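You operate a simulated robot arm through the tools that you are given. There is no shell and no other tool. Be economical: measure what you need, move in short steps, check, and stop when the job is done.

You run a simulated two-armed robot. Do the job below in one go: nothing can be reset, and whatever is moved stays where it is left.

Task
Take the yellow cloth from the top of the supply stand and lay it out flat on the top of the grey stand.

The check looks at the end state, three seconds after you hand in, the way a careful person would. Anything else that was tipped, shoved, dropped, spilled or broken makes it a failure. Flat cloth is picked up by pressing the open fingertips on it (5 to 10 N) and closing them slowly along it; thin cloth reads only 2 to 8 mm in the jaws.

Robot
Two 7-joint arms with two-finger parallel grippers on one trunk, on a base that drives. Base frame: it is fixed to the floor where the robot stands at the start and does not move with it; the origin is under the middle of the robot, x ahead of it, y to its left, z up. Units: cm, rad, N and s.
The left shoulder is at the start at [7, 16.3, 107], the right one opposite. With the tool pointing down near the work surface each hand reaches from about 40 to 88 cm from the robot's upright axis, wherever it stands, measured 20 degrees to its own side. Places, roughly: top of the grey stand [-70, -160, 80]. Payload 3.43 kg a hand.
The tool frame of a hand sits at the grasp point between the pads (the TCP): z along the fingers, y along the line on which they close. The tips reach 3.4 cm beyond it. Largest opening 12.8 cm; finger width 2.4, thickness 1.2; the body of the gripper, 4.8 by 13 cm, starts 9.6 cm behind the TCP.
Orientation is told as [roll, pitch, yaw] about the base's x, y, z axes, in that order, counted from this pose: with the fingers straight down and closing along the base's y, the tool's x points along the base's -x, its y along +y and its z along -z.

Tools
- The arms move only by the tool drive_tool. It takes "left_series", "right_series" or both (then of equal length, played together; a hand with none holds still); each is a list of rows, each an object (a shift or turn left out is 0, a gripper value left out holds the last) with "slide": the shift along the tool's x, y, z in cm, a list of three; "delta_rot": the turn, a rotation vector about the tool's x, y, z in rad, a list of three; "gripper": the opening, from 0 (shut) to 1 (fully open). In form: [{"slide": [tx, ty, tz], "delta_rot": [wx, wy, wz], "gripper": gripper}, ...]. A call has 1 to 12 rows; each row shifts and turns the commanded pose from where the row before left it, along the tool's axes as they then stand. Each row takes 0.2 s and may step no farther than 5 cm and 0.15 rad from the row before; otherwise, or with a gripper value out of range, the whole call is refused. A pose out of reach is approached as far as the arm can. The call stops where the force on the tool passes 40 N (or 10 N more than at its start, if that is more) or the arm is blocked; 0.2 s more then pass. The fingers move at their own pace (about 15.3 cm/s each) and stop on an object; they squeeze with about 41 N. The grip force told is the motor's: it shows also when the fingers shut on nothing. Time passes only in rows, and 0.2 s behind the last, so rows that do not move let the fingers close. The reply holds the time, the measured pose of the TCP, the force on the tool along the base axes, the opening and the grip force, in the units named above and with some noise, and new pictures: "pictures" is both (left out), scene, wrist or none (wrist: the cameras of the hands that moved).
- Cameras (640 x 400 px; columns grow to the right, rows downward): "scene" is now at [13.62, -0.38, 129.41]; the picture's right is [-0.06, -1.00, 0.00], its down [-0.60, 0.03, -0.80] and it looks along [0.80, -0.05, -0.60] (base axes); focal length 259 px, centre (320, 200). "left" rides on the left gripper at [7.6, 1.1, -16] in its tool frame; the picture's right is [-0.15, 0.99, 0.00], its down [-0.88, -0.13, -0.46] and it looks along [-0.45, -0.07, 0.89] (tool axes); focal length 234 px, centre (320, 200). "right" rides on the right gripper at [7.6, -1.1, -16] in its tool frame; the picture's right is [0.15, 0.99, 0.00], its down [-0.88, 0.13, -0.46] and it looks along [-0.45, 0.07, 0.89] (tool axes); focal length 234 px, centre (320, 200). There is no depth. A picture from a camera that has moved, and an enlarged one, comes with that camera's place and axes in the base frame and with its lens.
- slide_trunk(by): slides the trunk up (or, below 0, down) by that many cm; the arms and the scene camera ride with it, the base frame stays. It gives what a move gives, with no picture.
- steer(legs): drives the robot by 1 to 6 legs, each [ahead, left, turn to the left] in cm, cm and rad, along the robot's own axes; the way and the turn of a leg run together, so that a leg with both is an arc; at most 150 cm and 3.142 rad a leg. The arms and the cameras ride along, it lands a little off, and it stops where it bumps. It gives what a move gives, and a new picture of the scene camera.
- pan_tilt(pan, tilt): turns the head with the scene camera to pan (to the left, within 1.501 rad either way) and tilt (down, from -0.506 to 1.204), counted from straight ahead of the robot. It gives what a move gives, and a new picture of the scene camera.
- close_up(camera, box): a new picture of the part [left, top, right, bottom] of that camera's present view, enlarged. No time passes.
- close_job(): hands the job in; it is judged then, once.

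Work in short steps. Places have to be worked out from the pictures, the camera data and where the tool is seen: move nearer, look again, correct. Check each grasp and each placing, and mend what went wrong. You have 120 turns and 170 pictures in all, those below and enlarged ones among them. Open the grippers and draw the arms clear of the work before you hand the job in, unless the task says otherwise; then end with one line.

The tools are called after "Request:" by a JSON object that holds its "name" and its "arguments". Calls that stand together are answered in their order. drive_tool: Moves the arms, as the interface text tells. Its arguments: {"type":"object","properties":{"left_series":{"type":"array","items":{"type":"object","properties":{"slide":{"type":"array","items":{"type":"number"}},"delta_rot":{"type":"array","items":{"type":"number"}},"gripper":{"type":"number"}}}},"right_series":{"type":"array","items":{"type":"object","properties":{"slide":{"type":"array","items":{"type":"number"}},"delta_rot":{"type":"array","items":{"type":"number"}},"gripper":{"type":"number"}}}},"pictures":{"type":"string","enum":["both","scene","wrist","none"]}},"required":[]} The other tools are called the same way: slide_trunk (by) slides the trunk up or down; steer (legs) drives the base; pan_tilt (pan, tilt) turns the head that bears the scene camera; close_up (camera, box) takes an enlarged picture of a part of a camera's view; close_job () hands the job in.

At the start:

```text
clock: 0.0
left_tcp_pos: [57.52, 19.4, 105.25]
left_ee_rot: [0.001, 0.0, 0.002]
left_force: [-0.4, 0.1, 0.1]
left_opening: 12.77
left_gripper_force: 0.0
right_tcp_pos: [59.55, -26.06, 106.05]
right_ee_rot: [0.0, -0.001, 0.002]
right_force: [-0.5, -0.9, -0.2]
right_opening: 12.78
right_gripper_force: 0.1
trunk travel left (down, up): [-55.0, 39.0]
robot x, y, heading: [0.06, 0.09, -0.0]
head pan, tilt: [-0.058, 0.648]
```

scene: 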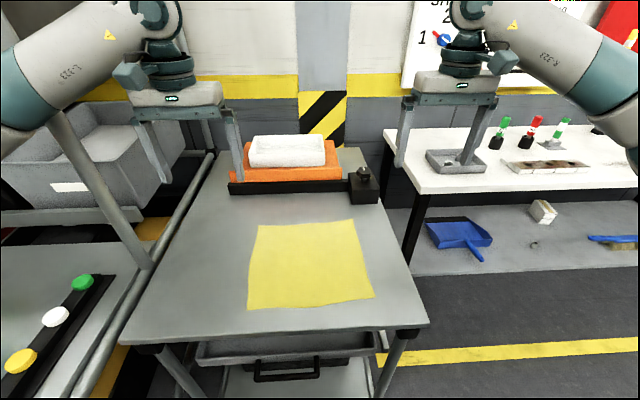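
right: 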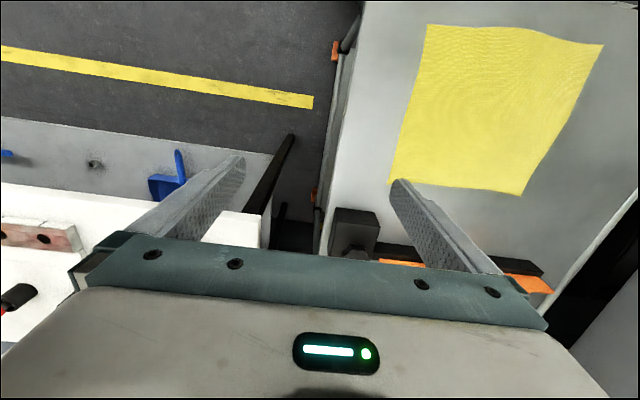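
left: 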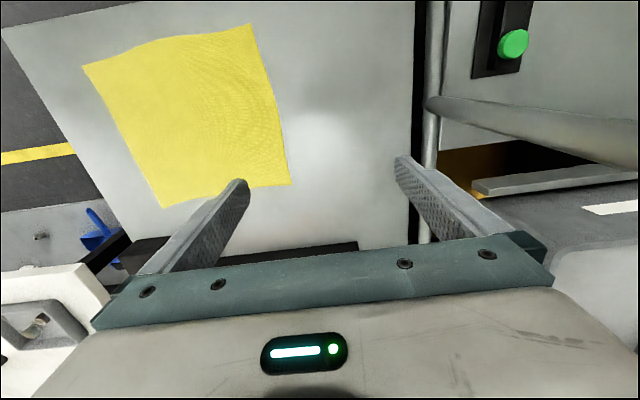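

The cloth appears to span about x 45–72, y −15 to 14 on the work surface. I'll look at the grey stand before planning.

Request:
{"name": "pan_tilt", "arguments": {"pan": -1.5, "tilt": 0.35}}

```text
clock: 1.6
left_tcp_pos: [57.3, 19.4, 105.25]
left_ee_rot: [0.001, -0.002, 0.002]
left_force: [-0.3, -0.2, -0.5]
left_opening: 12.8
left_gripper_force: 0.0
right_tcp_pos: [59.43, -26.2, 106.11]
right_ee_rot: [-0.001, -0.001, 0.001]
right_force: [-0.1, -0.3, -0.5]
right_opening: 12.81
right_gripper_force: 0.1
trunk travel left (down, up): [-55.0, 39.0]
robot x, y, heading: [0.36, 0.06, -0.002]
head pan, tilt: [-1.499, 0.351]
camera scene: at [5.62, -9.17, 132.1], right [-1.0, -0.07, 0.0], down [-0.03, 0.34, -0.94], along [0.07, -0.94, -0.34], focal length 259 px, centre (320, 200)
```

scene: 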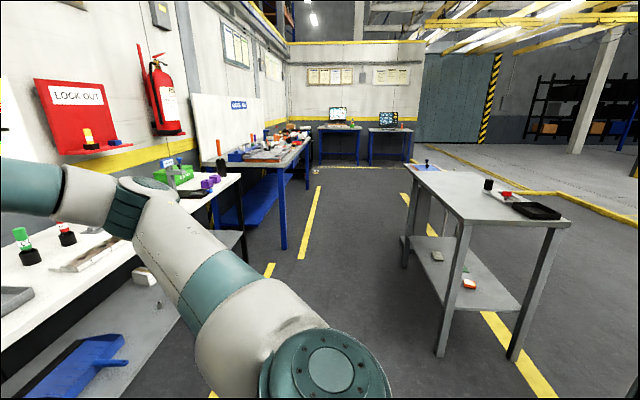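

The grey stand carries some items; zooming in.

Request:
{"name": "close_up", "arguments": {"camera": "scene", "box": [390, 140, 590, 265]}}

```text
3.20 times, centred on (490, 202) of scene
camera zoom: at [5.62, -9.17, 132.1], right [-1.0, -0.07, 0.0], down [-0.03, 0.34, -0.94], along [0.07, -0.94, -0.34], focal length 828 px, centre (-224, 192)
```

zoom: 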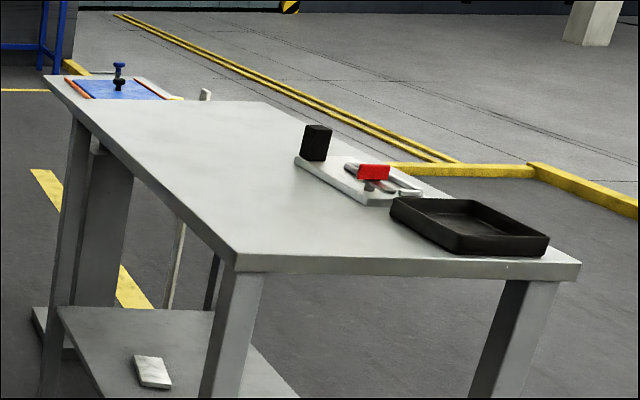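

Triangulating between the scene and wrist cameras puts the supply top at z≈82.4. That gives cloth corners near (42,12), (43,−13), (66,13) and (66,−14). I'll back up slightly for comfortable reach and look at the cloth again.

Request:
{"name": "steer", "arguments": {"legs": [[-8, 0, 0]]}}

Request:
{"name": "pan_tilt", "arguments": {"pan": 0, "tilt": 0.8}}

```text
clock: 2.6
left_tcp_pos: [49.56, 19.29, 105.32]
left_ee_rot: [0.001, 0.0, 0.0]
left_force: [-0.3, -0.1, 0.7]
left_opening: 12.81
left_gripper_force: 0.1
right_tcp_pos: [51.53, -26.26, 106.06]
right_ee_rot: [0.001, -0.002, 0.001]
right_force: [-1.1, -0.2, -0.5]
right_opening: 12.79
right_gripper_force: 0.1
trunk travel left (down, up): [-55.0, 39.0]
robot x, y, heading: [-7.74, 0.03, -0.003]
head pan, tilt: [-1.499, 0.351]
camera scene: at [-2.33, -9.17, 132.1], right [-1.0, -0.07, 0.0], down [-0.02, 0.34, -0.94], along [0.07, -0.94, -0.34], focal length 259 px, centre (320, 200)
```

scene: 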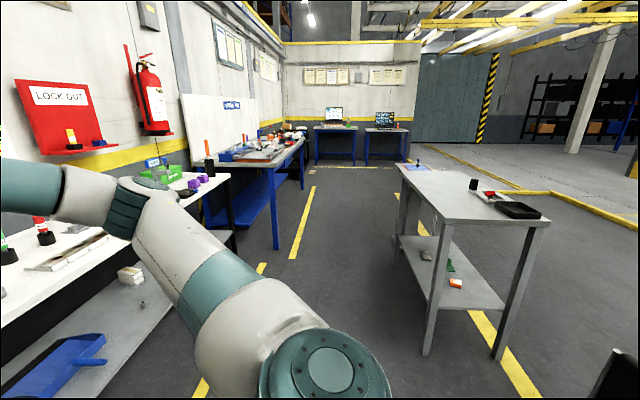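

```text
clock: 4.2
left_tcp_pos: [49.66, 19.22, 105.24]
left_ee_rot: [0.0, 0.001, 0.0]
left_force: [0.1, -0.6, -1.0]
left_opening: 12.81
left_gripper_force: 0.1
right_tcp_pos: [51.69, -26.28, 106.08]
right_ee_rot: [0.0, 0.001, 0.0]
right_force: [0.6, -0.8, -0.6]
right_opening: 12.78
right_gripper_force: 0.0
trunk travel left (down, up): [-55.0, 39.0]
robot x, y, heading: [-7.61, -0.19, 0.001]
head pan, tilt: [0.0, 0.799]
camera scene: at [5.18, 0.1, 128.14], right [0.0, -1.0, 0.0], down [-0.72, 0.0, -0.7], along [0.7, 0.0, -0.72], focal length 259 px, centre (320, 200)
```

scene: 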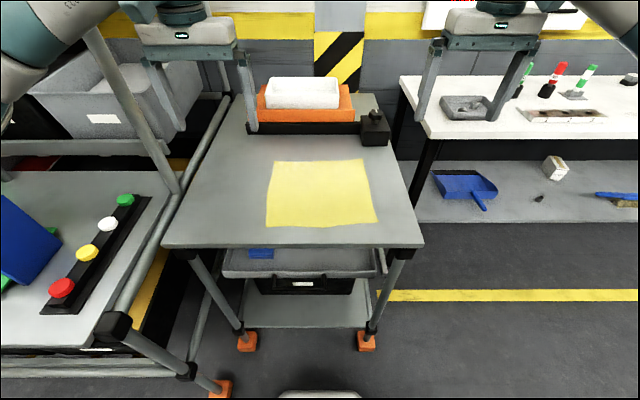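

The stereo agrees: near-left corner (41.5,12), near-right (43,−13). I'll bring both hands above those corners with the fingers partly open.

Request:
{"name": "drive_tool", "arguments": {"left_series": [{"slide": [0.86, -1.7, 2.54], "gripper": 0.3}, {"slide": [0.86, -1.7, 2.54]}, {"slide": [0.86, -1.7, 2.54]}, {"slide": [0.86, -1.7, 2.54]}, {"slide": [0.86, -1.7, 2.54]}, {"slide": [0.86, -1.7, 2.54]}, {}], "right_series": [{"slide": [1.03, 2.71, 2.68], "gripper": 0.3}, {"slide": [1.03, 2.71, 2.68]}, {"slide": [1.03, 2.71, 2.68]}, {"slide": [1.03, 2.71, 2.68]}, {"slide": [1.03, 2.71, 2.68]}, {"slide": [1.03, 2.71, 2.68]}, {}]}}

```text
clock: 5.8
left_tcp_pos: [44.31, 9.18, 90.01]
left_ee_rot: [0.0, 0.0, 0.0]
left_force: [-0.4, 0.9, -0.1]
left_opening: 3.84
left_gripper_force: 0.0
right_tcp_pos: [45.38, -9.72, 89.84]
right_ee_rot: [0.0, 0.0, -0.003]
right_force: [-0.1, -0.1, 0.1]
right_opening: 3.83
right_gripper_force: 0.0
trunk travel left (down, up): [-55.0, 39.0]
robot x, y, heading: [-7.48, 0.26, -0.001]
head pan, tilt: [0.0, 0.799]
camera scene: at [5.12, 0.08, 128.14], right [0.0, -1.0, 0.0], down [-0.72, 0.0, -0.7], along [0.7, 0.0, -0.72], focal length 259 px, centre (320, 200)
camera right: at [37.76, -10.94, 105.76], right [-0.15, 0.99, 0.0], down [0.88, 0.13, 0.46], along [0.45, 0.07, -0.89], focal length 234 px, centre (320, 200)
camera left: at [36.6, 10.3, 106.04], right [0.15, 0.99, 0.0], down [0.88, -0.13, 0.46], along [0.45, -0.07, -0.89], focal length 234 px, centre (320, 200)
```

scene: 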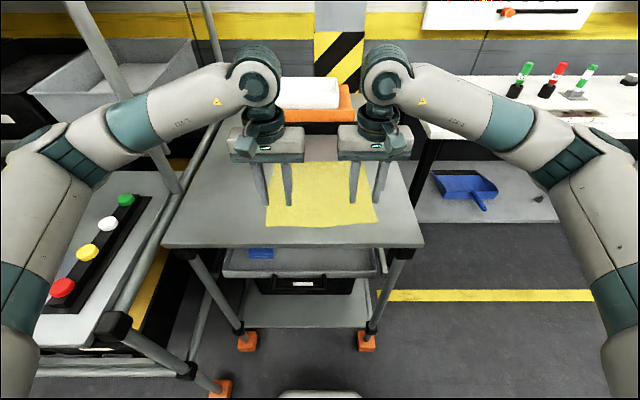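
right: 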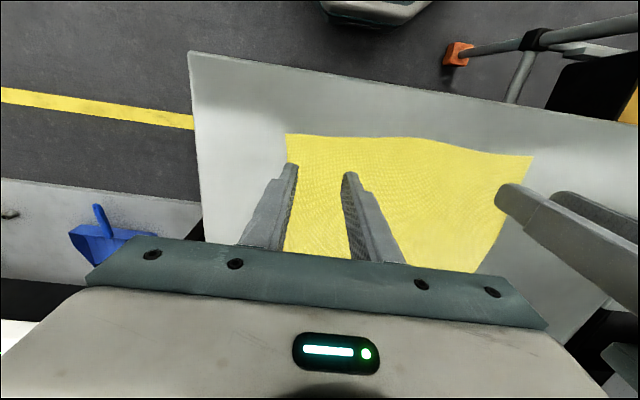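
left: 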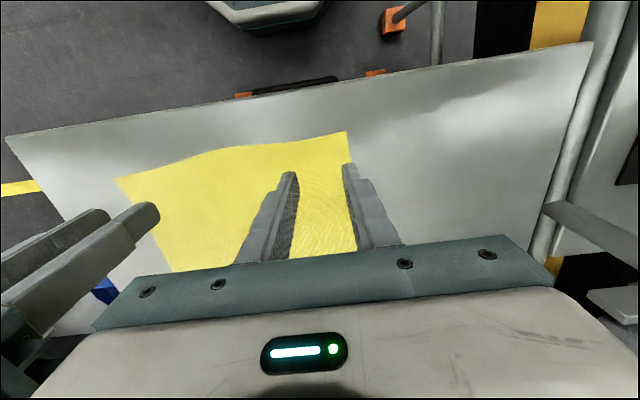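

Corners confirmed. I'll nudge both hands slightly toward the near edge and descend to just above contact.

Request:
{"name": "drive_tool", "arguments": {"left_series": [{"slide": [0.5, -0.6, 1.7]}, {"slide": [0, 0, 1.6]}, {"slide": [0, 0, 0.4]}, {}], "right_series": [{"slide": [0.5, 0, 1.6]}, {"slide": [0, 0, 1.6]}, {"slide": [0, 0, 0.4]}, {}], "pictures": "none"}}

```text
clock: 6.8
left_tcp_pos: [43.84, 8.6, 86.23]
left_ee_rot: [0.0, 0.0, 0.001]
left_force: [-0.6, 0.4, 0.6]
left_opening: 3.84
left_gripper_force: 0.0
right_tcp_pos: [45.06, -9.77, 86.2]
right_ee_rot: [0.001, -0.001, -0.001]
right_force: [-0.3, 0.4, -0.4]
right_opening: 3.83
right_gripper_force: 0.1
trunk travel left (down, up): [-55.0, 39.0]
robot x, y, heading: [-7.83, 0.19, 0.001]
head pan, tilt: [0.0, 0.799]
```

No contact yet, so I'll step down gently.

Request:
{"name": "drive_tool", "arguments": {"left_series": [{"slide": [0, 0, 0.2]}, {"slide": [0, 0, 0.2]}, {}], "right_series": [{"slide": [0, 0, 0.2]}, {"slide": [0, 0, 0.2]}, {}], "pictures": "wrist"}}

```text
clock: 7.6
left_tcp_pos: [43.85, 8.56, 85.99]
left_ee_rot: [0.0, 0.001, 0.0]
left_force: [-0.6, -0.1, 0.9]
left_opening: 3.84
left_gripper_force: 0.2
right_tcp_pos: [45.14, -10.04, 85.87]
right_ee_rot: [0.0, -0.002, 0.0]
right_force: [0.4, -0.2, -0.3]
right_opening: 3.85
right_gripper_force: 0.0
trunk travel left (down, up): [-55.0, 39.0]
robot x, y, heading: [-7.81, -0.12, -0.002]
head pan, tilt: [0.0, 0.799]
camera right: at [37.47, -11.15, 101.88], right [-0.15, 0.99, 0.0], down [0.88, 0.13, 0.46], along [0.45, 0.07, -0.89], focal length 234 px, centre (320, 200)
camera left: at [36.17, 9.72, 101.85], right [0.15, 0.99, 0.0], down [0.88, -0.13, 0.46], along [0.45, -0.07, -0.89], focal length 234 px, centre (320, 200)
```

right: 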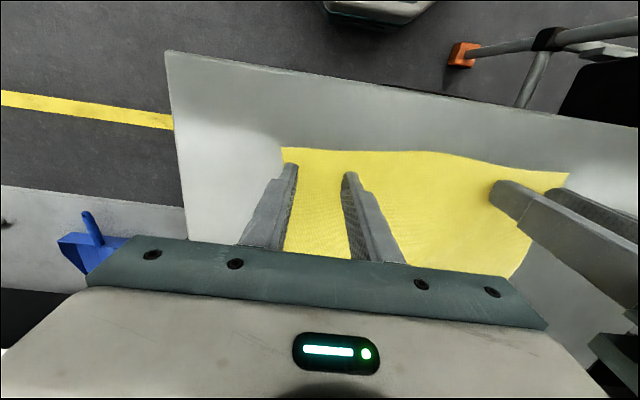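
left: 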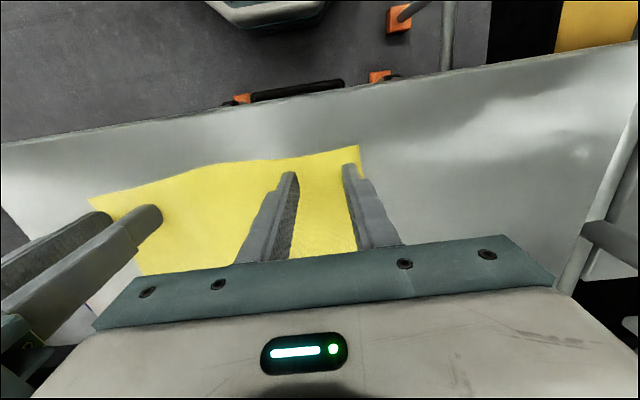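

Still no contact. Tips sit just inside the corners, so I'll continue down in small steps.

Request:
{"name": "drive_tool", "arguments": {"left_series": [{"slide": [0, 0, 0.2]}, {"slide": [0, 0, 0.2]}, {}], "right_series": [{"slide": [0, 0, 0.2]}, {"slide": [0, 0, 0.2]}, {}], "pictures": "none"}}

```text
clock: 8.4
left_tcp_pos: [43.92, 8.64, 85.59]
left_ee_rot: [-0.002, 0.0, 0.0]
left_force: [-0.1, -0.1, 1.9]
left_opening: 3.85
left_gripper_force: 0.0
right_tcp_pos: [45.05, -10.06, 85.54]
right_ee_rot: [0.001, 0.0, 0.0]
right_force: [0.1, 0.0, -0.1]
right_opening: 3.83
right_gripper_force: 0.1
trunk travel left (down, up): [-55.0, 39.0]
robot x, y, heading: [-7.68, 0.06, 0.001]
head pan, tilt: [0.0, 0.799]
```

Left may be just touching (1.9 N), the right not yet.

Request:
{"name": "drive_tool", "arguments": {"left_series": [{"slide": [0, 0, 0.1]}, {"slide": [0, 0, 0.1]}, {}], "right_series": [{"slide": [0, 0, 0.15]}, {"slide": [0, 0, 0.15]}, {}], "pictures": "none"}}

```text
clock: 9.2
left_tcp_pos: [43.92, 8.49, 85.52]
left_ee_rot: [-0.002, -0.005, 0.002]
left_force: [3.1, 0.3, 18.0]
left_opening: 3.83
left_gripper_force: 0.1
right_tcp_pos: [45.07, -9.97, 85.49]
right_ee_rot: [0.001, -0.003, -0.002]
right_force: [3.5, -0.9, 15.5]
right_opening: 3.81
right_gripper_force: 0.1
trunk travel left (down, up): [-55.0, 39.0]
robot x, y, heading: [-8.0, -0.04, -0.001]
head pan, tilt: [0.0, 0.799]
```

Contact at about 16–18 N. I'll ease back 1 mm to around 7–8 N, then close slowly.

Request:
{"name": "drive_tool", "arguments": {"left_series": [{"slide": [0, 0, -0.11]}, {"gripper": 0.27}, {"gripper": 0.24}, {"gripper": 0.2}, {"gripper": 0.16}, {"gripper": 0.12}, {"gripper": 0.08}, {"gripper": 0.04}, {"gripper": 0}, {}, {}], "right_series": [{"slide": [0, 0, -0.09]}, {"gripper": 0.27}, {"gripper": 0.24}, {"gripper": 0.2}, {"gripper": 0.16}, {"gripper": 0.12}, {"gripper": 0.08}, {"gripper": 0.04}, {"gripper": 0}, {}, {}]}}

```text
clock: 11.6
left_tcp_pos: [43.81, 8.52, 85.52]
left_ee_rot: [0.0, -0.001, 0.001]
left_force: [0.4, -2.9, 0.3]
left_opening: 0.03
left_gripper_force: 35.2
right_tcp_pos: [44.85, -9.97, 85.6]
right_ee_rot: [0.001, -0.002, 0.001]
right_force: [0.3, 0.0, 31.0]
right_opening: 0.49
right_gripper_force: 39.3
trunk travel left (down, up): [-55.0, 39.0]
robot x, y, heading: [-7.6, 0.15, 0.001]
head pan, tilt: [0.0, 0.799]
camera scene: at [4.92, 0.13, 128.17], right [0.0, -1.0, 0.0], down [-0.72, 0.0, -0.7], along [0.7, 0.0, -0.72], focal length 259 px, centre (320, 200)
camera right: at [37.27, -11.16, 101.43], right [-0.15, 0.99, 0.0], down [0.88, 0.13, 0.46], along [0.45, 0.07, -0.89], focal length 234 px, centre (320, 200)
camera left: at [35.98, 9.71, 101.49], right [0.15, 0.99, 0.0], down [0.88, -0.13, 0.46], along [0.45, -0.07, -0.89], focal length 234 px, centre (320, 200)
```

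scene: 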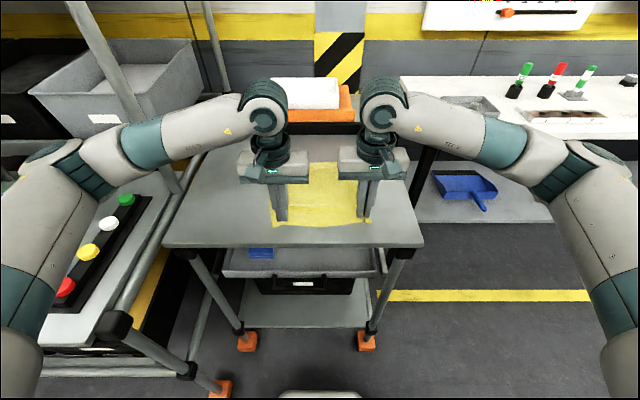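
right: 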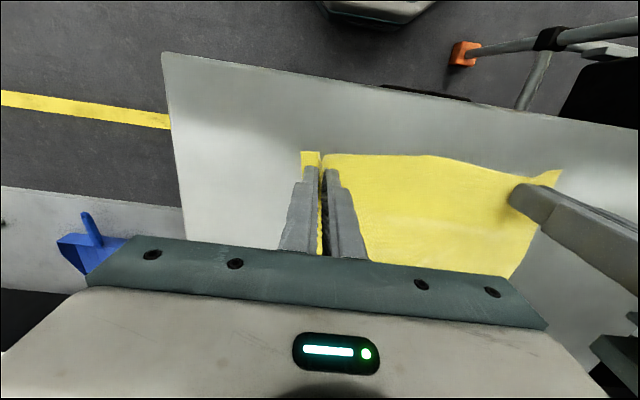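
left: 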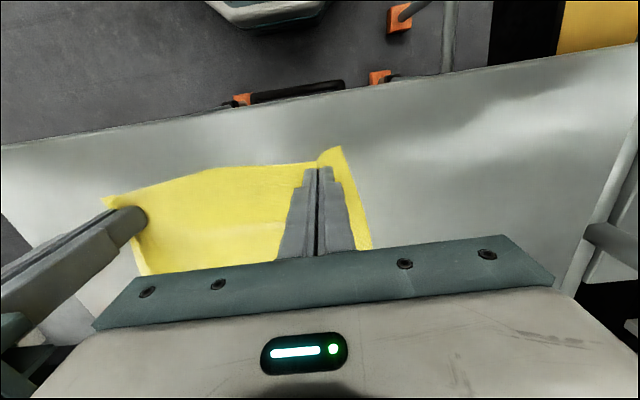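

Right hand holds the cloth (4.9 mm); the left closed on nothing. I'll ease the right up a little, reopen the left and press again.

Request:
{"name": "drive_tool", "arguments": {"left_series": [{"slide": [0, 0, -0.6]}, {"gripper": 0.3}, {}, {"slide": [0, 0, 0.35]}, {"slide": [0, 0, 0.2]}, {"slide": [0, 0, 0.1]}, {}], "right_series": [{"slide": [0, 0, -0.3]}, {}, {}, {}, {}, {}, {}], "pictures": "wrist"}}

```text
clock: 13.2
left_tcp_pos: [43.93, 8.48, 85.46]
left_ee_rot: [0.0, -0.003, 0.002]
left_force: [-0.6, 0.0, 8.9]
left_opening: 3.89
left_gripper_force: 0.0
right_tcp_pos: [45.06, -9.97, 85.55]
right_ee_rot: [-0.001, 0.0, 0.0]
right_force: [-0.7, -0.3, 1.2]
right_opening: 0.19
right_gripper_force: 36.5
trunk travel left (down, up): [-55.0, 39.0]
robot x, y, heading: [-8.08, 0.3, -0.002]
head pan, tilt: [0.0, 0.799]
camera right: at [37.39, -11.18, 101.6], right [-0.15, 0.99, 0.0], down [0.88, 0.13, 0.46], along [0.45, 0.07, -0.89], focal length 234 px, centre (320, 200)
camera left: at [36.13, 9.67, 101.44], right [0.15, 0.99, 0.0], down [0.88, -0.13, 0.46], along [0.45, -0.07, -0.89], focal length 234 px, centre (320, 200)
```

right: 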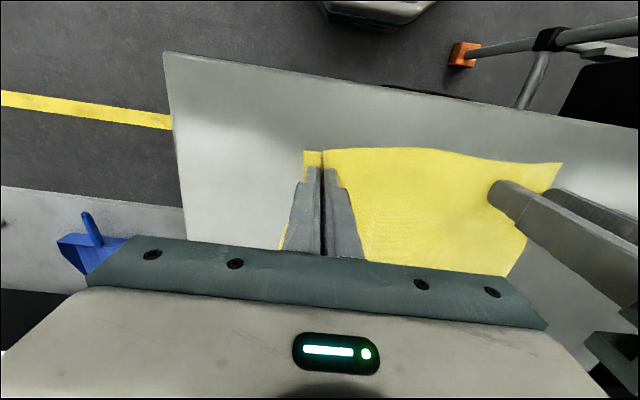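
left: 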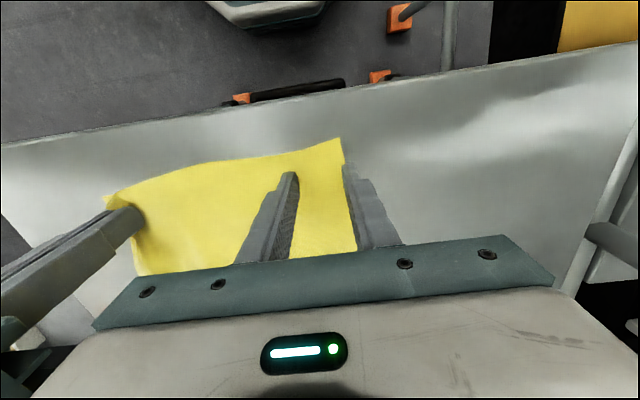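

The left outer finger is now at the cloth's edge. I'll shift the left hand inward, press and close again, with a bit more press during closing.

Request:
{"name": "drive_tool", "arguments": {"left_series": [{"slide": [0, 0, -0.6]}, {"slide": [0, -1.3, 0]}, {"slide": [0, 0, 0.5]}, {"slide": [0, 0, 0.12]}, {"gripper": 0.27}, {"gripper": 0.23}, {"gripper": 0.18, "slide": [0, 0, 0.02]}, {"gripper": 0.13, "slide": [0, 0, 0.02]}, {"gripper": 0.08}, {"gripper": 0.04}, {"gripper": 0}, {}], "pictures": "wrist"}}

```text
clock: 15.8
left_tcp_pos: [43.83, 7.12, 85.54]
left_ee_rot: [-0.001, -0.004, 0.002]
left_force: [1.3, -7.7, 23.4]
left_opening: 0.21
left_gripper_force: 36.3
right_tcp_pos: [44.9, -10.01, 85.69]
right_ee_rot: [0.002, -0.003, -0.001]
right_force: [-0.9, 8.8, -0.1]
right_opening: 0.18
right_gripper_force: 36.6
trunk travel left (down, up): [-55.0, 39.0]
robot x, y, heading: [-7.84, 0.22, 0.001]
head pan, tilt: [0.0, 0.799]
camera left: at [36.06, 8.35, 101.42], right [0.15, 0.99, 0.0], down [0.88, -0.13, 0.46], along [0.45, -0.07, -0.89], focal length 234 px, centre (320, 200)
```

left: 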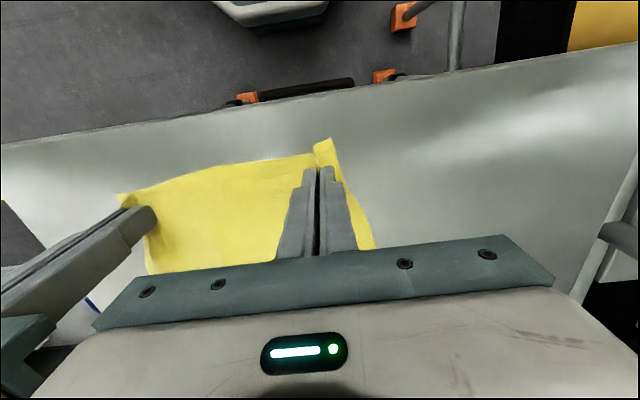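

Both hands now read 2 mm and there is about 8 N of tension between them, so both hold. I'll relax the tension by 0.3 cm and lift.

Request:
{"name": "drive_tool", "arguments": {"left_series": [{"slide": [0, -0.3, -0.5]}, {"slide": [0, 0, -1.5]}, {"slide": [0, 0, -2]}, {"slide": [0, 0, -2]}, {}], "right_series": [{"slide": [0, 0, -0.5]}, {"slide": [0, 0, -1.5]}, {"slide": [0, 0, -2]}, {"slide": [0, 0, -2]}, {}]}}

```text
clock: 17.0
left_tcp_pos: [43.91, 7.02, 91.35]
left_ee_rot: [0.0, 0.001, 0.001]
left_force: [0.3, -4.9, -0.3]
left_opening: 0.21
left_gripper_force: 37.1
right_tcp_pos: [45.14, -9.96, 91.66]
right_ee_rot: [0.0, 0.0, -0.001]
right_force: [-0.8, 5.4, 0.2]
right_opening: 0.19
right_gripper_force: 36.7
trunk travel left (down, up): [-55.0, 39.0]
robot x, y, heading: [-7.36, -0.29, 0.0]
head pan, tilt: [0.0, 0.799]
camera scene: at [5.23, 0.1, 128.13], right [0.0, -1.0, 0.0], down [-0.72, 0.0, -0.7], along [0.7, 0.0, -0.72], focal length 259 px, centre (320, 200)
camera right: at [37.57, -11.09, 107.52], right [-0.15, 0.99, 0.0], down [0.88, 0.13, 0.46], along [0.45, 0.07, -0.89], focal length 234 px, centre (320, 200)
camera left: at [36.15, 8.18, 107.26], right [0.15, 0.99, 0.0], down [0.88, -0.13, 0.45], along [0.45, -0.07, -0.89], focal length 234 px, centre (320, 200)
```

scene: 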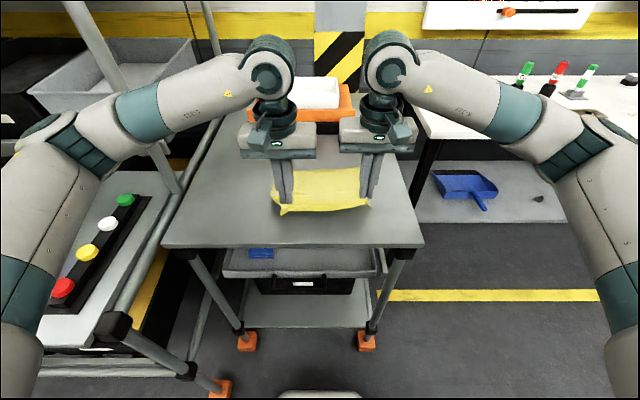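
right: 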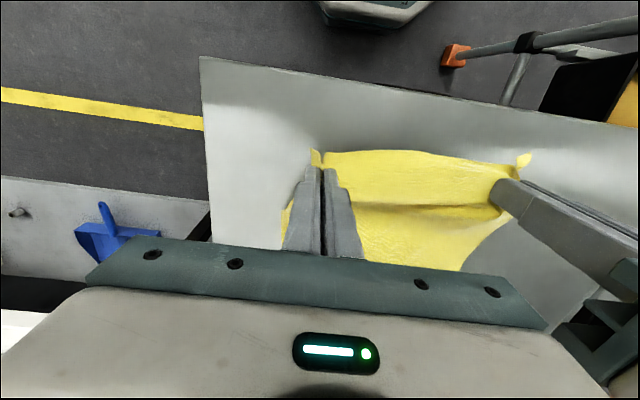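
left: 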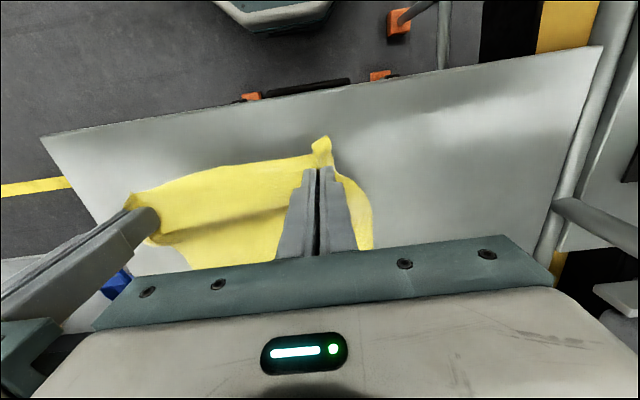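

Both corners hold. I'll raise everything with the trunk so the hem clears.

Request:
{"name": "slide_trunk", "arguments": {"by": 27}}

Request:
{"name": "pan_tilt", "arguments": {"pan": 0, "tilt": 0.9}}

```text
clock: 19.8
left_tcp_pos: [43.9, 6.99, 118.35]
left_ee_rot: [0.0, 0.001, -0.001]
left_force: [0.8, -5.7, -0.2]
left_opening: 0.21
left_gripper_force: 37.0
right_tcp_pos: [45.15, -9.86, 118.53]
right_ee_rot: [-0.002, 0.0, 0.001]
right_force: [-0.6, 4.7, 0.3]
right_opening: 0.18
right_gripper_force: 36.8
trunk travel left (down, up): [-82.0, 12.0]
robot x, y, heading: [-7.96, -0.14, 0.0]
head pan, tilt: [0.0, 0.799]
```

```text
clock: 20.4
left_tcp_pos: [43.9, 7.0, 118.33]
left_ee_rot: [0.001, -0.001, 0.0]
left_force: [-0.4, -4.8, 0.5]
left_opening: 0.19
left_gripper_force: 36.6
right_tcp_pos: [45.09, -9.97, 118.64]
right_ee_rot: [-0.001, -0.001, 0.001]
right_force: [-0.7, 5.3, 0.1]
right_opening: 0.18
right_gripper_force: 36.8
trunk travel left (down, up): [-82.0, 12.0]
robot x, y, heading: [-7.54, 0.2, -0.002]
head pan, tilt: [0.0, 0.901]
camera scene: at [4.69, 0.11, 154.34], right [0.0, -1.0, 0.0], down [-0.78, 0.0, -0.62], along [0.62, 0.0, -0.78], focal length 259 px, centre (320, 200)
```

scene: 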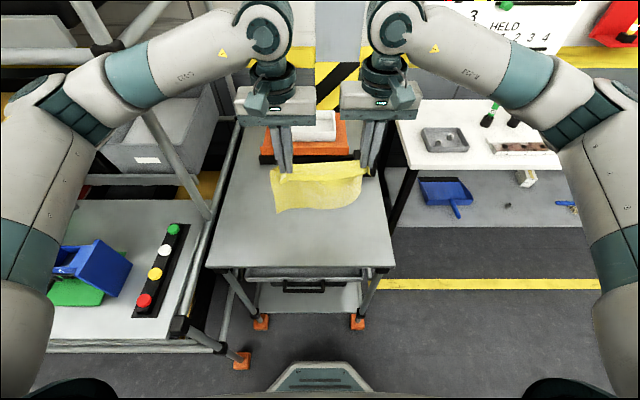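

The cloth hangs from both hands. I'll raise the trunk further for clearance, then back away from the supply stand.

Request:
{"name": "slide_trunk", "arguments": {"by": 9}}

Request:
{"name": "steer", "arguments": {"legs": [[-28, 0, 0]]}}

Request:
{"name": "pan_tilt", "arguments": {"pan": -1.5, "tilt": 0.5}}

```text
clock: 21.7
left_tcp_pos: [43.89, 6.99, 127.43]
left_ee_rot: [0.0, 0.0, 0.001]
left_force: [-0.1, -4.7, 0.9]
left_opening: 0.18
left_gripper_force: 37.5
right_tcp_pos: [45.16, -9.84, 127.56]
right_ee_rot: [0.0, 0.0, 0.0]
right_force: [-1.3, 5.0, -0.3]
right_opening: 0.19
right_gripper_force: 36.5
trunk travel left (down, up): [-91.0, 3.0]
robot x, y, heading: [-7.66, -0.04, 0.002]
head pan, tilt: [0.0, 0.901]
```

```text
clock: 23.6
left_tcp_pos: [16.53, 6.92, 127.29]
left_ee_rot: [-0.001, 0.002, -0.004]
left_force: [0.2, -5.2, -0.3]
left_opening: 0.18
left_gripper_force: 36.8
right_tcp_pos: [17.74, -9.98, 127.48]
right_ee_rot: [0.001, 0.002, -0.003]
right_force: [-0.1, 5.3, -1.0]
right_opening: 0.19
right_gripper_force: 37.0
trunk travel left (down, up): [-91.0, 3.0]
robot x, y, heading: [-35.24, -0.04, -0.006]
head pan, tilt: [0.0, 0.901]
camera scene: at [-22.58, 0.13, 163.32], right [0.0, -1.0, 0.0], down [-0.78, 0.0, -0.62], along [0.62, 0.0, -0.78], focal length 259 px, centre (320, 200)
```

scene: 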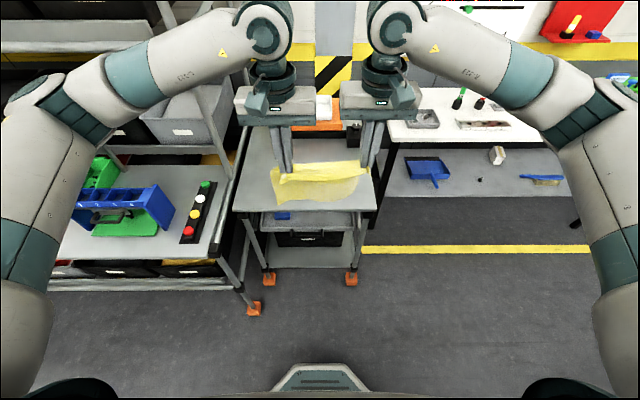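

```text
clock: 25.2
left_tcp_pos: [16.43, 6.91, 127.42]
left_ee_rot: [0.001, 0.0, -0.004]
left_force: [0.0, -5.1, 0.1]
left_opening: 0.19
left_gripper_force: 36.8
right_tcp_pos: [17.55, -9.93, 127.55]
right_ee_rot: [-0.002, -0.001, -0.004]
right_force: [-1.0, 5.1, -0.2]
right_opening: 0.19
right_gripper_force: 36.7
trunk travel left (down, up): [-91.0, 3.0]
robot x, y, heading: [-35.21, -0.34, -0.002]
head pan, tilt: [-1.499, 0.499]
camera scene: at [-29.76, -8.91, 166.73], right [-1.0, -0.07, 0.0], down [-0.03, 0.48, -0.88], along [0.06, -0.88, -0.48], focal length 259 px, centre (320, 200)
```

scene: 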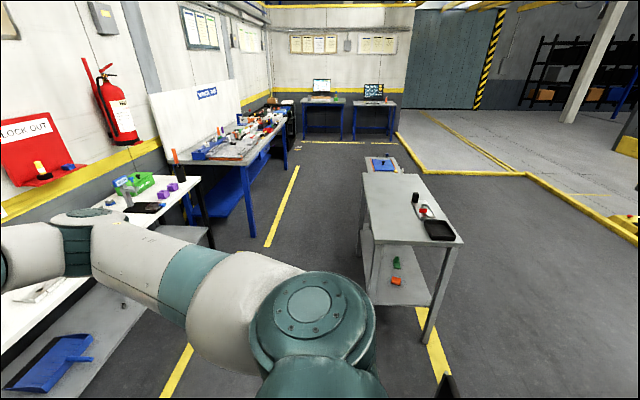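

Re-triangulating, the grey stand top is at z≈87.5, spanning x −48..−92, y −113..−200. Items occupy x<−75 for y>−160, so the clear zone is around (−70,−180). I'll turn right to face along the aisle, then check.

Request:
{"name": "steer", "arguments": {"legs": [[0, 0, -1.571]]}}

Request:
{"name": "pan_tilt", "arguments": {"pan": 0, "tilt": 0.6}}

```text
clock: 29.5
left_tcp_pos: [-29.27, -51.68, 127.41]
left_ee_rot: [-0.001, 0.0, -1.588]
left_force: [-5.2, -0.8, 0.1]
left_opening: 0.18
left_gripper_force: 36.7
right_tcp_pos: [-46.21, -52.71, 127.67]
right_ee_rot: [-0.001, 0.0, -1.592]
right_force: [6.0, 0.6, 0.1]
right_opening: 0.19
right_gripper_force: 36.5
trunk travel left (down, up): [-91.0, 3.0]
robot x, y, heading: [-35.77, -0.04, -1.591]
head pan, tilt: [-1.499, 0.499]
camera scene: at [-44.58, -5.32, 166.73], right [-0.05, 1.0, 0.0], down [0.48, 0.02, -0.88], along [-0.88, -0.04, -0.48], focal length 259 px, centre (320, 200)
```

scene: 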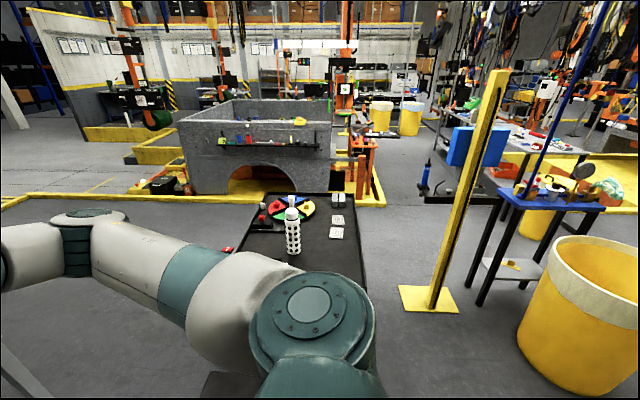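

```text
clock: 31.1
left_tcp_pos: [-29.31, -51.72, 127.36]
left_ee_rot: [0.001, -0.001, -1.589]
left_force: [-4.9, -0.8, 0.1]
left_opening: 0.14
left_gripper_force: 37.0
right_tcp_pos: [-46.23, -52.64, 127.61]
right_ee_rot: [-0.001, 0.0, -1.593]
right_force: [4.8, 0.6, -1.0]
right_opening: 0.19
right_gripper_force: 37.2
trunk travel left (down, up): [-91.0, 3.0]
robot x, y, heading: [-35.2, 0.43, -1.594]
head pan, tilt: [0.0, 0.6]
camera scene: at [-35.72, -13.69, 165.82], right [-1.0, 0.02, 0.0], down [0.01, 0.56, -0.82], along [-0.02, -0.82, -0.57], focal length 259 px, centre (320, 200)
```

scene: 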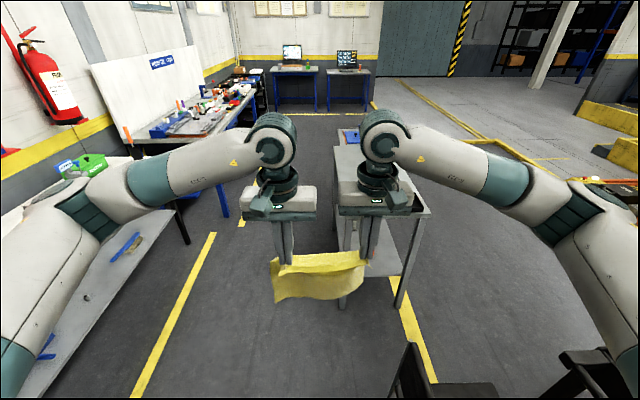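

The aisle ahead is clear. I'll drive down it while shifting away from the stand.

Request:
{"name": "steer", "arguments": {"legs": [[30, 24, 0.02], [75, 0, 0]]}}

```text
clock: 37.2
left_tcp_pos: [-6.26, -156.95, 127.36]
left_ee_rot: [0.0, -0.001, -1.587]
left_force: [-4.7, -0.4, 0.8]
left_opening: 0.2
left_gripper_force: 36.8
right_tcp_pos: [-23.18, -158.06, 127.58]
right_ee_rot: [0.0, 0.0, -1.588]
right_force: [4.1, -0.2, 0.5]
right_opening: 0.21
right_gripper_force: 36.7
trunk travel left (down, up): [-91.0, 3.0]
robot x, y, heading: [-12.53, -105.45, -1.591]
head pan, tilt: [0.0, 0.6]
camera scene: at [-12.72, -118.93, 165.84], right [-1.0, 0.02, 0.0], down [0.01, 0.56, -0.83], along [-0.02, -0.83, -0.56], focal length 259 px, centre (320, 200)
```

scene: 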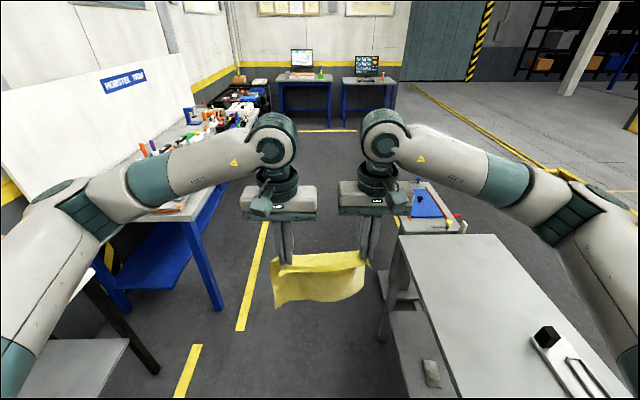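

The stand's far edge is at y≈−205 and the board ends at y≈−160, so I'll centre the cloth at y≈−183. Driving on and turning to face the stand.

Request:
{"name": "steer", "arguments": {"legs": [[79, 0, 0.0], [0, 0, -1.551]]}}

Request:
{"name": "pan_tilt", "arguments": {"pan": 0, "tilt": 0.85}}

```text
clock: 45.1
left_tcp_pos: [-64.53, -193.21, 127.42]
left_ee_rot: [-0.002, -0.002, -3.103]
left_force: [-0.2, 5.0, 0.0]
left_opening: 0.19
left_gripper_force: 36.8
right_tcp_pos: [-66.42, -176.37, 127.52]
right_ee_rot: [-0.001, 0.001, -3.101]
right_force: [0.9, -5.3, -0.5]
right_opening: 0.19
right_gripper_force: 36.7
trunk travel left (down, up): [-91.0, 3.0]
robot x, y, heading: [-13.22, -184.19, -3.103]
head pan, tilt: [0.0, 0.6]
camera scene: at [-27.12, -184.57, 165.82], right [-0.04, 1.0, 0.0], down [0.56, 0.02, -0.82], along [-0.82, -0.03, -0.57], focal length 259 px, centre (320, 200)
```

scene: 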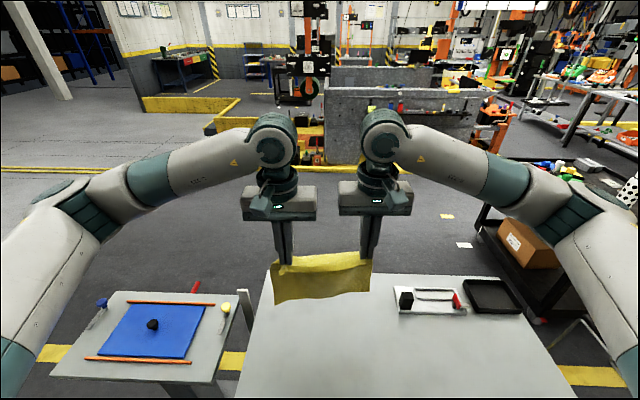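

```text
clock: 45.9
left_tcp_pos: [-64.52, -193.14, 127.17]
left_ee_rot: [-0.001, 0.0, -3.101]
left_force: [-0.9, 4.6, 1.1]
left_opening: 0.19
left_gripper_force: 36.8
right_tcp_pos: [-66.47, -176.47, 127.54]
right_ee_rot: [0.002, -0.001, -3.102]
right_force: [0.9, -4.7, 0.1]
right_opening: 0.2
right_gripper_force: 36.9
trunk travel left (down, up): [-91.0, 3.0]
robot x, y, heading: [-13.05, -184.06, -3.105]
head pan, tilt: [0.0, 0.85]
camera scene: at [-26.1, -184.47, 163.74], right [-0.04, 1.0, 0.0], down [0.75, 0.03, -0.66], along [-0.66, -0.03, -0.75], focal length 259 px, centre (320, 200)
```

scene: 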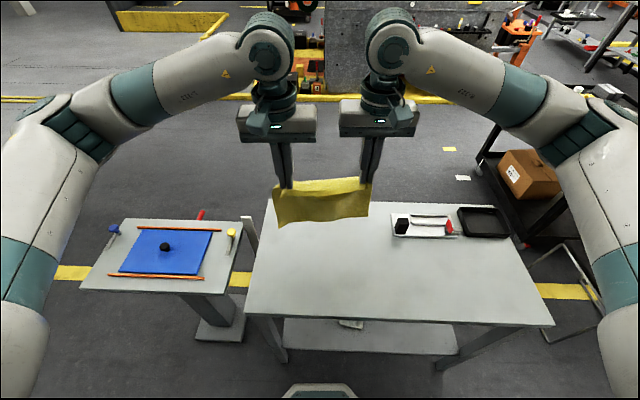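

Free area spans y −207..−162, and the hands are centred at y≈−185. I'll move the hands forward about 16 cm to bring the hem to x≈−82, then lower with the trunk.

Request:
{"name": "drive_tool", "arguments": {"left_series": [{"slide": [-4, 0, 0]}, {"slide": [-4, 0, 0]}, {"slide": [-4, 0, 0]}, {"slide": [-4, 0, 0]}, {}], "right_series": [{"slide": [-4, 0, 0]}, {"slide": [-4, 0, 0]}, {"slide": [-4, 0, 0]}, {"slide": [-3.5, 0, 0]}, {}], "pictures": "none"}}

Request:
{"name": "slide_trunk", "arguments": {"by": -11}}

Request:
{"name": "pan_tilt", "arguments": {"pan": 0, "tilt": 0.9}}

```text
clock: 47.1
left_tcp_pos: [-80.58, -193.69, 127.32]
left_ee_rot: [0.001, 0.0, -3.102]
left_force: [0.2, 3.4, 0.3]
left_opening: 0.17
left_gripper_force: 37.2
right_tcp_pos: [-81.99, -177.04, 127.56]
right_ee_rot: [0.0, 0.001, -3.102]
right_force: [0.9, -3.8, 0.1]
right_opening: 0.19
right_gripper_force: 37.0
trunk travel left (down, up): [-91.0, 3.0]
robot x, y, heading: [-12.95, -184.36, -3.106]
head pan, tilt: [0.0, 0.85]
```

```text
clock: 48.5
left_tcp_pos: [-80.42, -193.59, 116.33]
left_ee_rot: [-0.001, 0.0, -3.101]
left_force: [-1.5, 2.7, 0.1]
left_opening: 0.18
left_gripper_force: 36.5
right_tcp_pos: [-81.91, -176.85, 116.58]
right_ee_rot: [-0.001, 0.001, -3.102]
right_force: [0.9, -2.4, -0.8]
right_opening: 0.19
right_gripper_force: 36.4
trunk travel left (down, up): [-80.0, 14.0]
robot x, y, heading: [-13.18, -184.23, -3.102]
head pan, tilt: [0.0, 0.85]
```

```text
clock: 49.2
left_tcp_pos: [-80.57, -193.66, 116.27]
left_ee_rot: [0.0, 0.001, -3.101]
left_force: [-0.5, 3.4, -0.5]
left_opening: 0.2
left_gripper_force: 36.9
right_tcp_pos: [-82.04, -176.99, 116.5]
right_ee_rot: [-0.001, 0.001, -3.101]
right_force: [-0.5, -2.7, 0.2]
right_opening: 0.19
right_gripper_force: 36.7
trunk travel left (down, up): [-80.0, 14.0]
robot x, y, heading: [-12.9, -184.06, -3.1]
head pan, tilt: [0.0, 0.901]
camera scene: at [-25.81, -184.48, 152.35], right [-0.04, 1.0, 0.0], down [0.78, 0.03, -0.62], along [-0.62, -0.02, -0.78], focal length 259 px, centre (320, 200)
```

scene: 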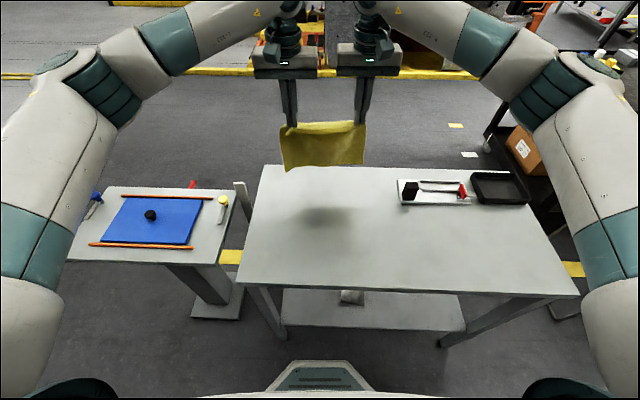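

The hem is close to the table, and I need its fore-aft position. I'll lower 1 cm and look with the wrist cameras.

Request:
{"name": "drive_tool", "arguments": {"left_series": [{"slide": [0.5, 0, 1]}, {}], "right_series": [{"slide": [0.5, 0, 1]}, {}]}}

```text
clock: 49.8
left_tcp_pos: [-79.93, -193.63, 115.26]
left_ee_rot: [0.0, 0.001, -3.102]
left_force: [-1.2, 2.7, 0.3]
left_opening: 0.18
left_gripper_force: 36.9
right_tcp_pos: [-81.57, -176.81, 115.46]
right_ee_rot: [0.002, 0.001, -3.101]
right_force: [0.7, -3.0, 0.0]
right_opening: 0.18
right_gripper_force: 36.7
trunk travel left (down, up): [-80.0, 14.0]
robot x, y, heading: [-12.95, -183.98, -3.1]
head pan, tilt: [0.0, 0.901]
camera scene: at [-25.82, -184.48, 152.34], right [-0.04, 1.0, 0.0], down [0.78, 0.03, -0.62], along [-0.62, -0.02, -0.78], focal length 259 px, centre (320, 200)
camera right: at [-73.9, -175.5, 131.38], right [0.19, -0.98, 0.0], down [-0.87, -0.17, 0.46], along [-0.45, -0.09, -0.89], focal length 234 px, centre (320, 200)
camera left: at [-72.48, -194.5, 131.19], right [-0.11, -0.99, 0.0], down [-0.89, 0.09, 0.46], along [-0.45, 0.05, -0.89], focal length 234 px, centre (320, 200)
```

scene: 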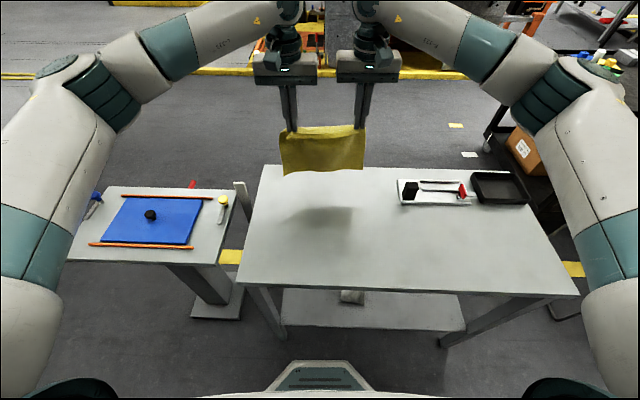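
right: 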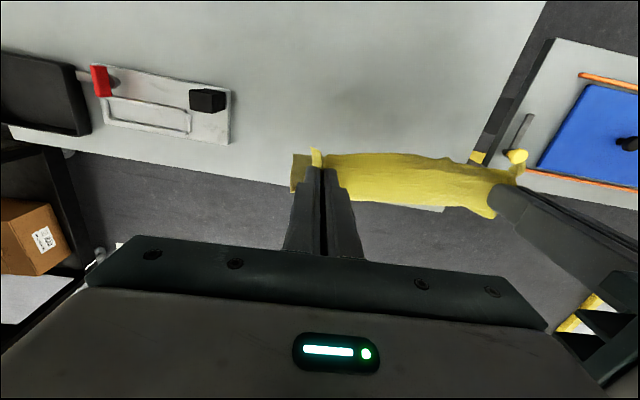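
left: 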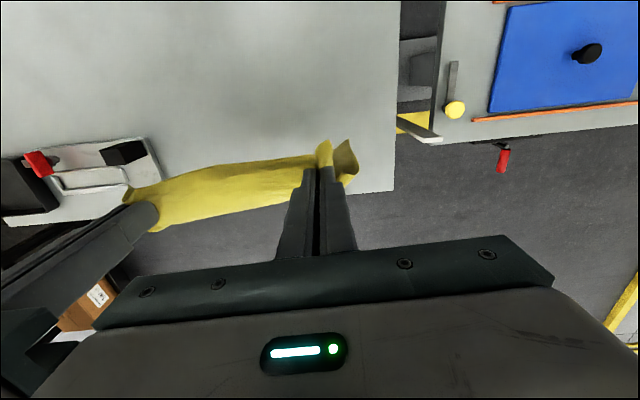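

The hem leans forward to about x≈−87, nearly at table height. I'll pull back 4 cm, lower 2 cm to touch, then begin the diagonal lay.

Request:
{"name": "drive_tool", "arguments": {"left_series": [{"slide": [2, 0, 0]}, {"slide": [2, 0, 0]}, {}, {"slide": [0, 0, 1]}, {"slide": [0, 0, 1]}, {"slide": [1, 0, 1.5]}, {"slide": [1.5, 0, 1.5]}, {"slide": [1.5, 0, 1.5]}, {}], "right_series": [{"slide": [2, 0, 0]}, {"slide": [2, 0, 0]}, {}, {"slide": [0, 0, 1]}, {"slide": [0, 0, 1]}, {"slide": [1, 0, 1.5]}, {"slide": [1.5, 0, 1.5]}, {"slide": [1.5, 0, 1.5]}, {}]}}

```text
clock: 51.8
left_tcp_pos: [-72.07, -193.41, 108.66]
left_ee_rot: [-0.002, -0.001, -3.102]
left_force: [-1.2, 8.3, -0.3]
left_opening: 0.2
left_gripper_force: 36.9
right_tcp_pos: [-73.52, -176.35, 108.99]
right_ee_rot: [0.003, 0.0, -3.1]
right_force: [1.2, -8.7, -0.7]
right_opening: 0.21
right_gripper_force: 36.3
trunk travel left (down, up): [-80.0, 14.0]
robot x, y, heading: [-13.48, -183.98, -3.103]
head pan, tilt: [0.0, 0.901]
camera scene: at [-25.87, -184.47, 152.34], right [-0.04, 1.0, 0.0], down [0.78, 0.03, -0.62], along [-0.62, -0.02, -0.78], focal length 259 px, centre (320, 200)
camera right: at [-66.04, -174.91, 124.89], right [0.19, -0.98, 0.0], down [-0.87, -0.16, 0.46], along [-0.45, -0.09, -0.89], focal length 234 px, centre (320, 200)
camera left: at [-64.58, -194.24, 124.63], right [-0.11, -0.99, 0.0], down [-0.89, 0.09, 0.46], along [-0.45, 0.05, -0.89], focal length 234 px, centre (320, 200)
```

scene: 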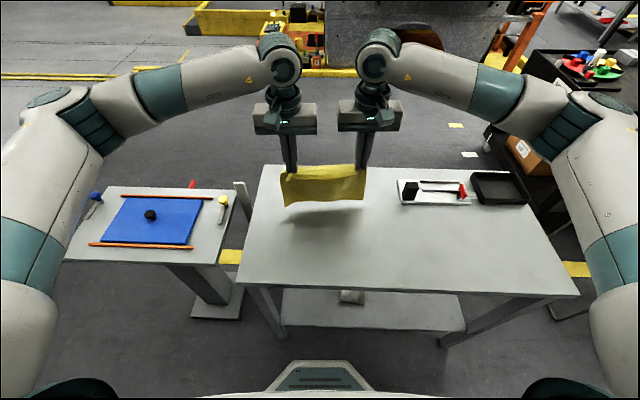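
right: 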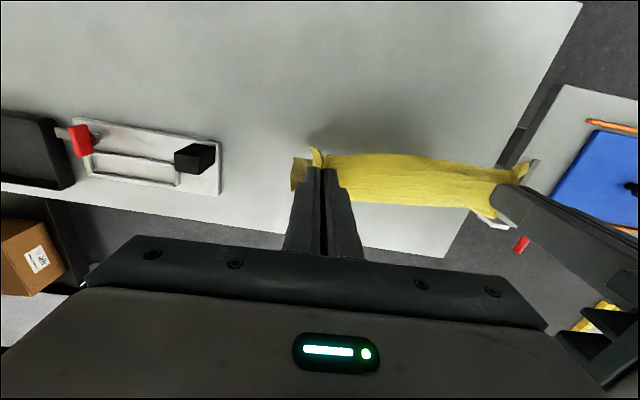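
left: 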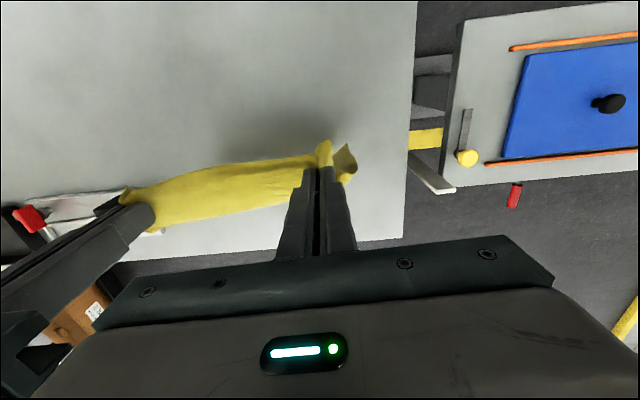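

The hem is at or just above the table near x≈−76. I'll raise slightly, move forward 5 cm, lower vertically, and look.

Request:
{"name": "drive_tool", "arguments": {"left_series": [{"slide": [-1, 0, -1.5]}, {"slide": [-2, 0, 0]}, {"slide": [-2, 0, 0]}, {}, {}, {"slide": [0, 0, 1]}, {"slide": [0, 0, 1]}, {"slide": [0, 0, 1]}, {}], "right_series": [{"slide": [-1, 0, -1.5]}, {"slide": [-2, 0, 0]}, {"slide": [-2, 0, 0]}, {}, {}, {"slide": [0, 0, 1]}, {"slide": [0, 0, 1]}, {"slide": [0, 0, 1]}, {}], "pictures": "scene"}}

Request:
{"name": "close_up", "arguments": {"camera": "scene", "box": [230, 100, 430, 225]}}

```text
clock: 53.8
left_tcp_pos: [-76.92, -193.47, 107.21]
left_ee_rot: [0.0, -0.001, -3.102]
left_force: [0.4, 2.4, -0.3]
left_opening: 0.18
left_gripper_force: 36.3
right_tcp_pos: [-78.51, -176.81, 107.31]
right_ee_rot: [-0.001, 0.0, -3.102]
right_force: [0.3, -3.5, -0.3]
right_opening: 0.19
right_gripper_force: 37.0
trunk travel left (down, up): [-80.0, 14.0]
robot x, y, heading: [-12.81, -184.03, -3.103]
head pan, tilt: [0.0, 0.901]
camera scene: at [-25.83, -184.48, 152.34], right [-0.04, 1.0, 0.0], down [0.78, 0.03, -0.62], along [-0.62, -0.02, -0.78], focal length 259 px, centre (320, 200)
```

scene: 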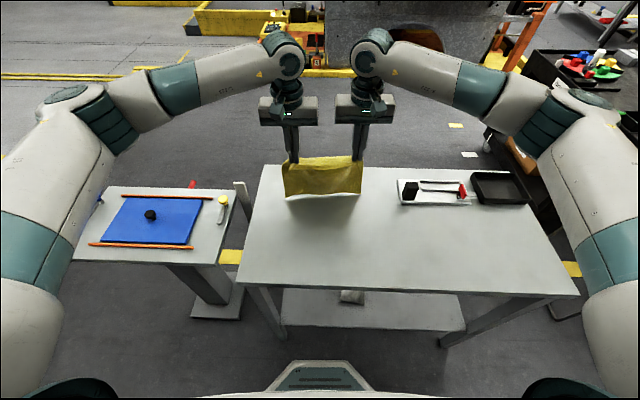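

```text
3.20 times, centred on (330, 162) of scene
camera zoom: at [-25.83, -184.48, 152.34], right [-0.04, 1.0, 0.0], down [0.78, 0.03, -0.62], along [-0.62, -0.02, -0.78], focal length 828 px, centre (288, 320)
```

zoom: 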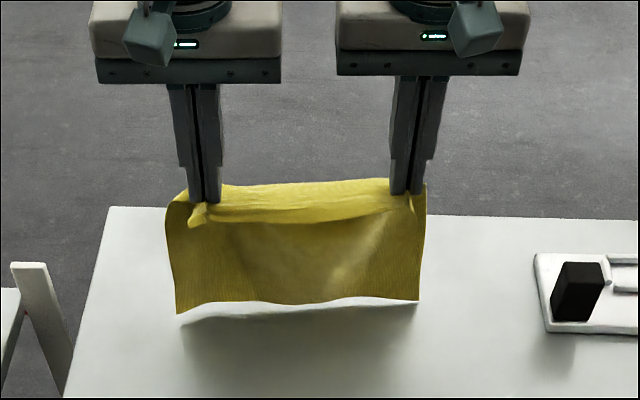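

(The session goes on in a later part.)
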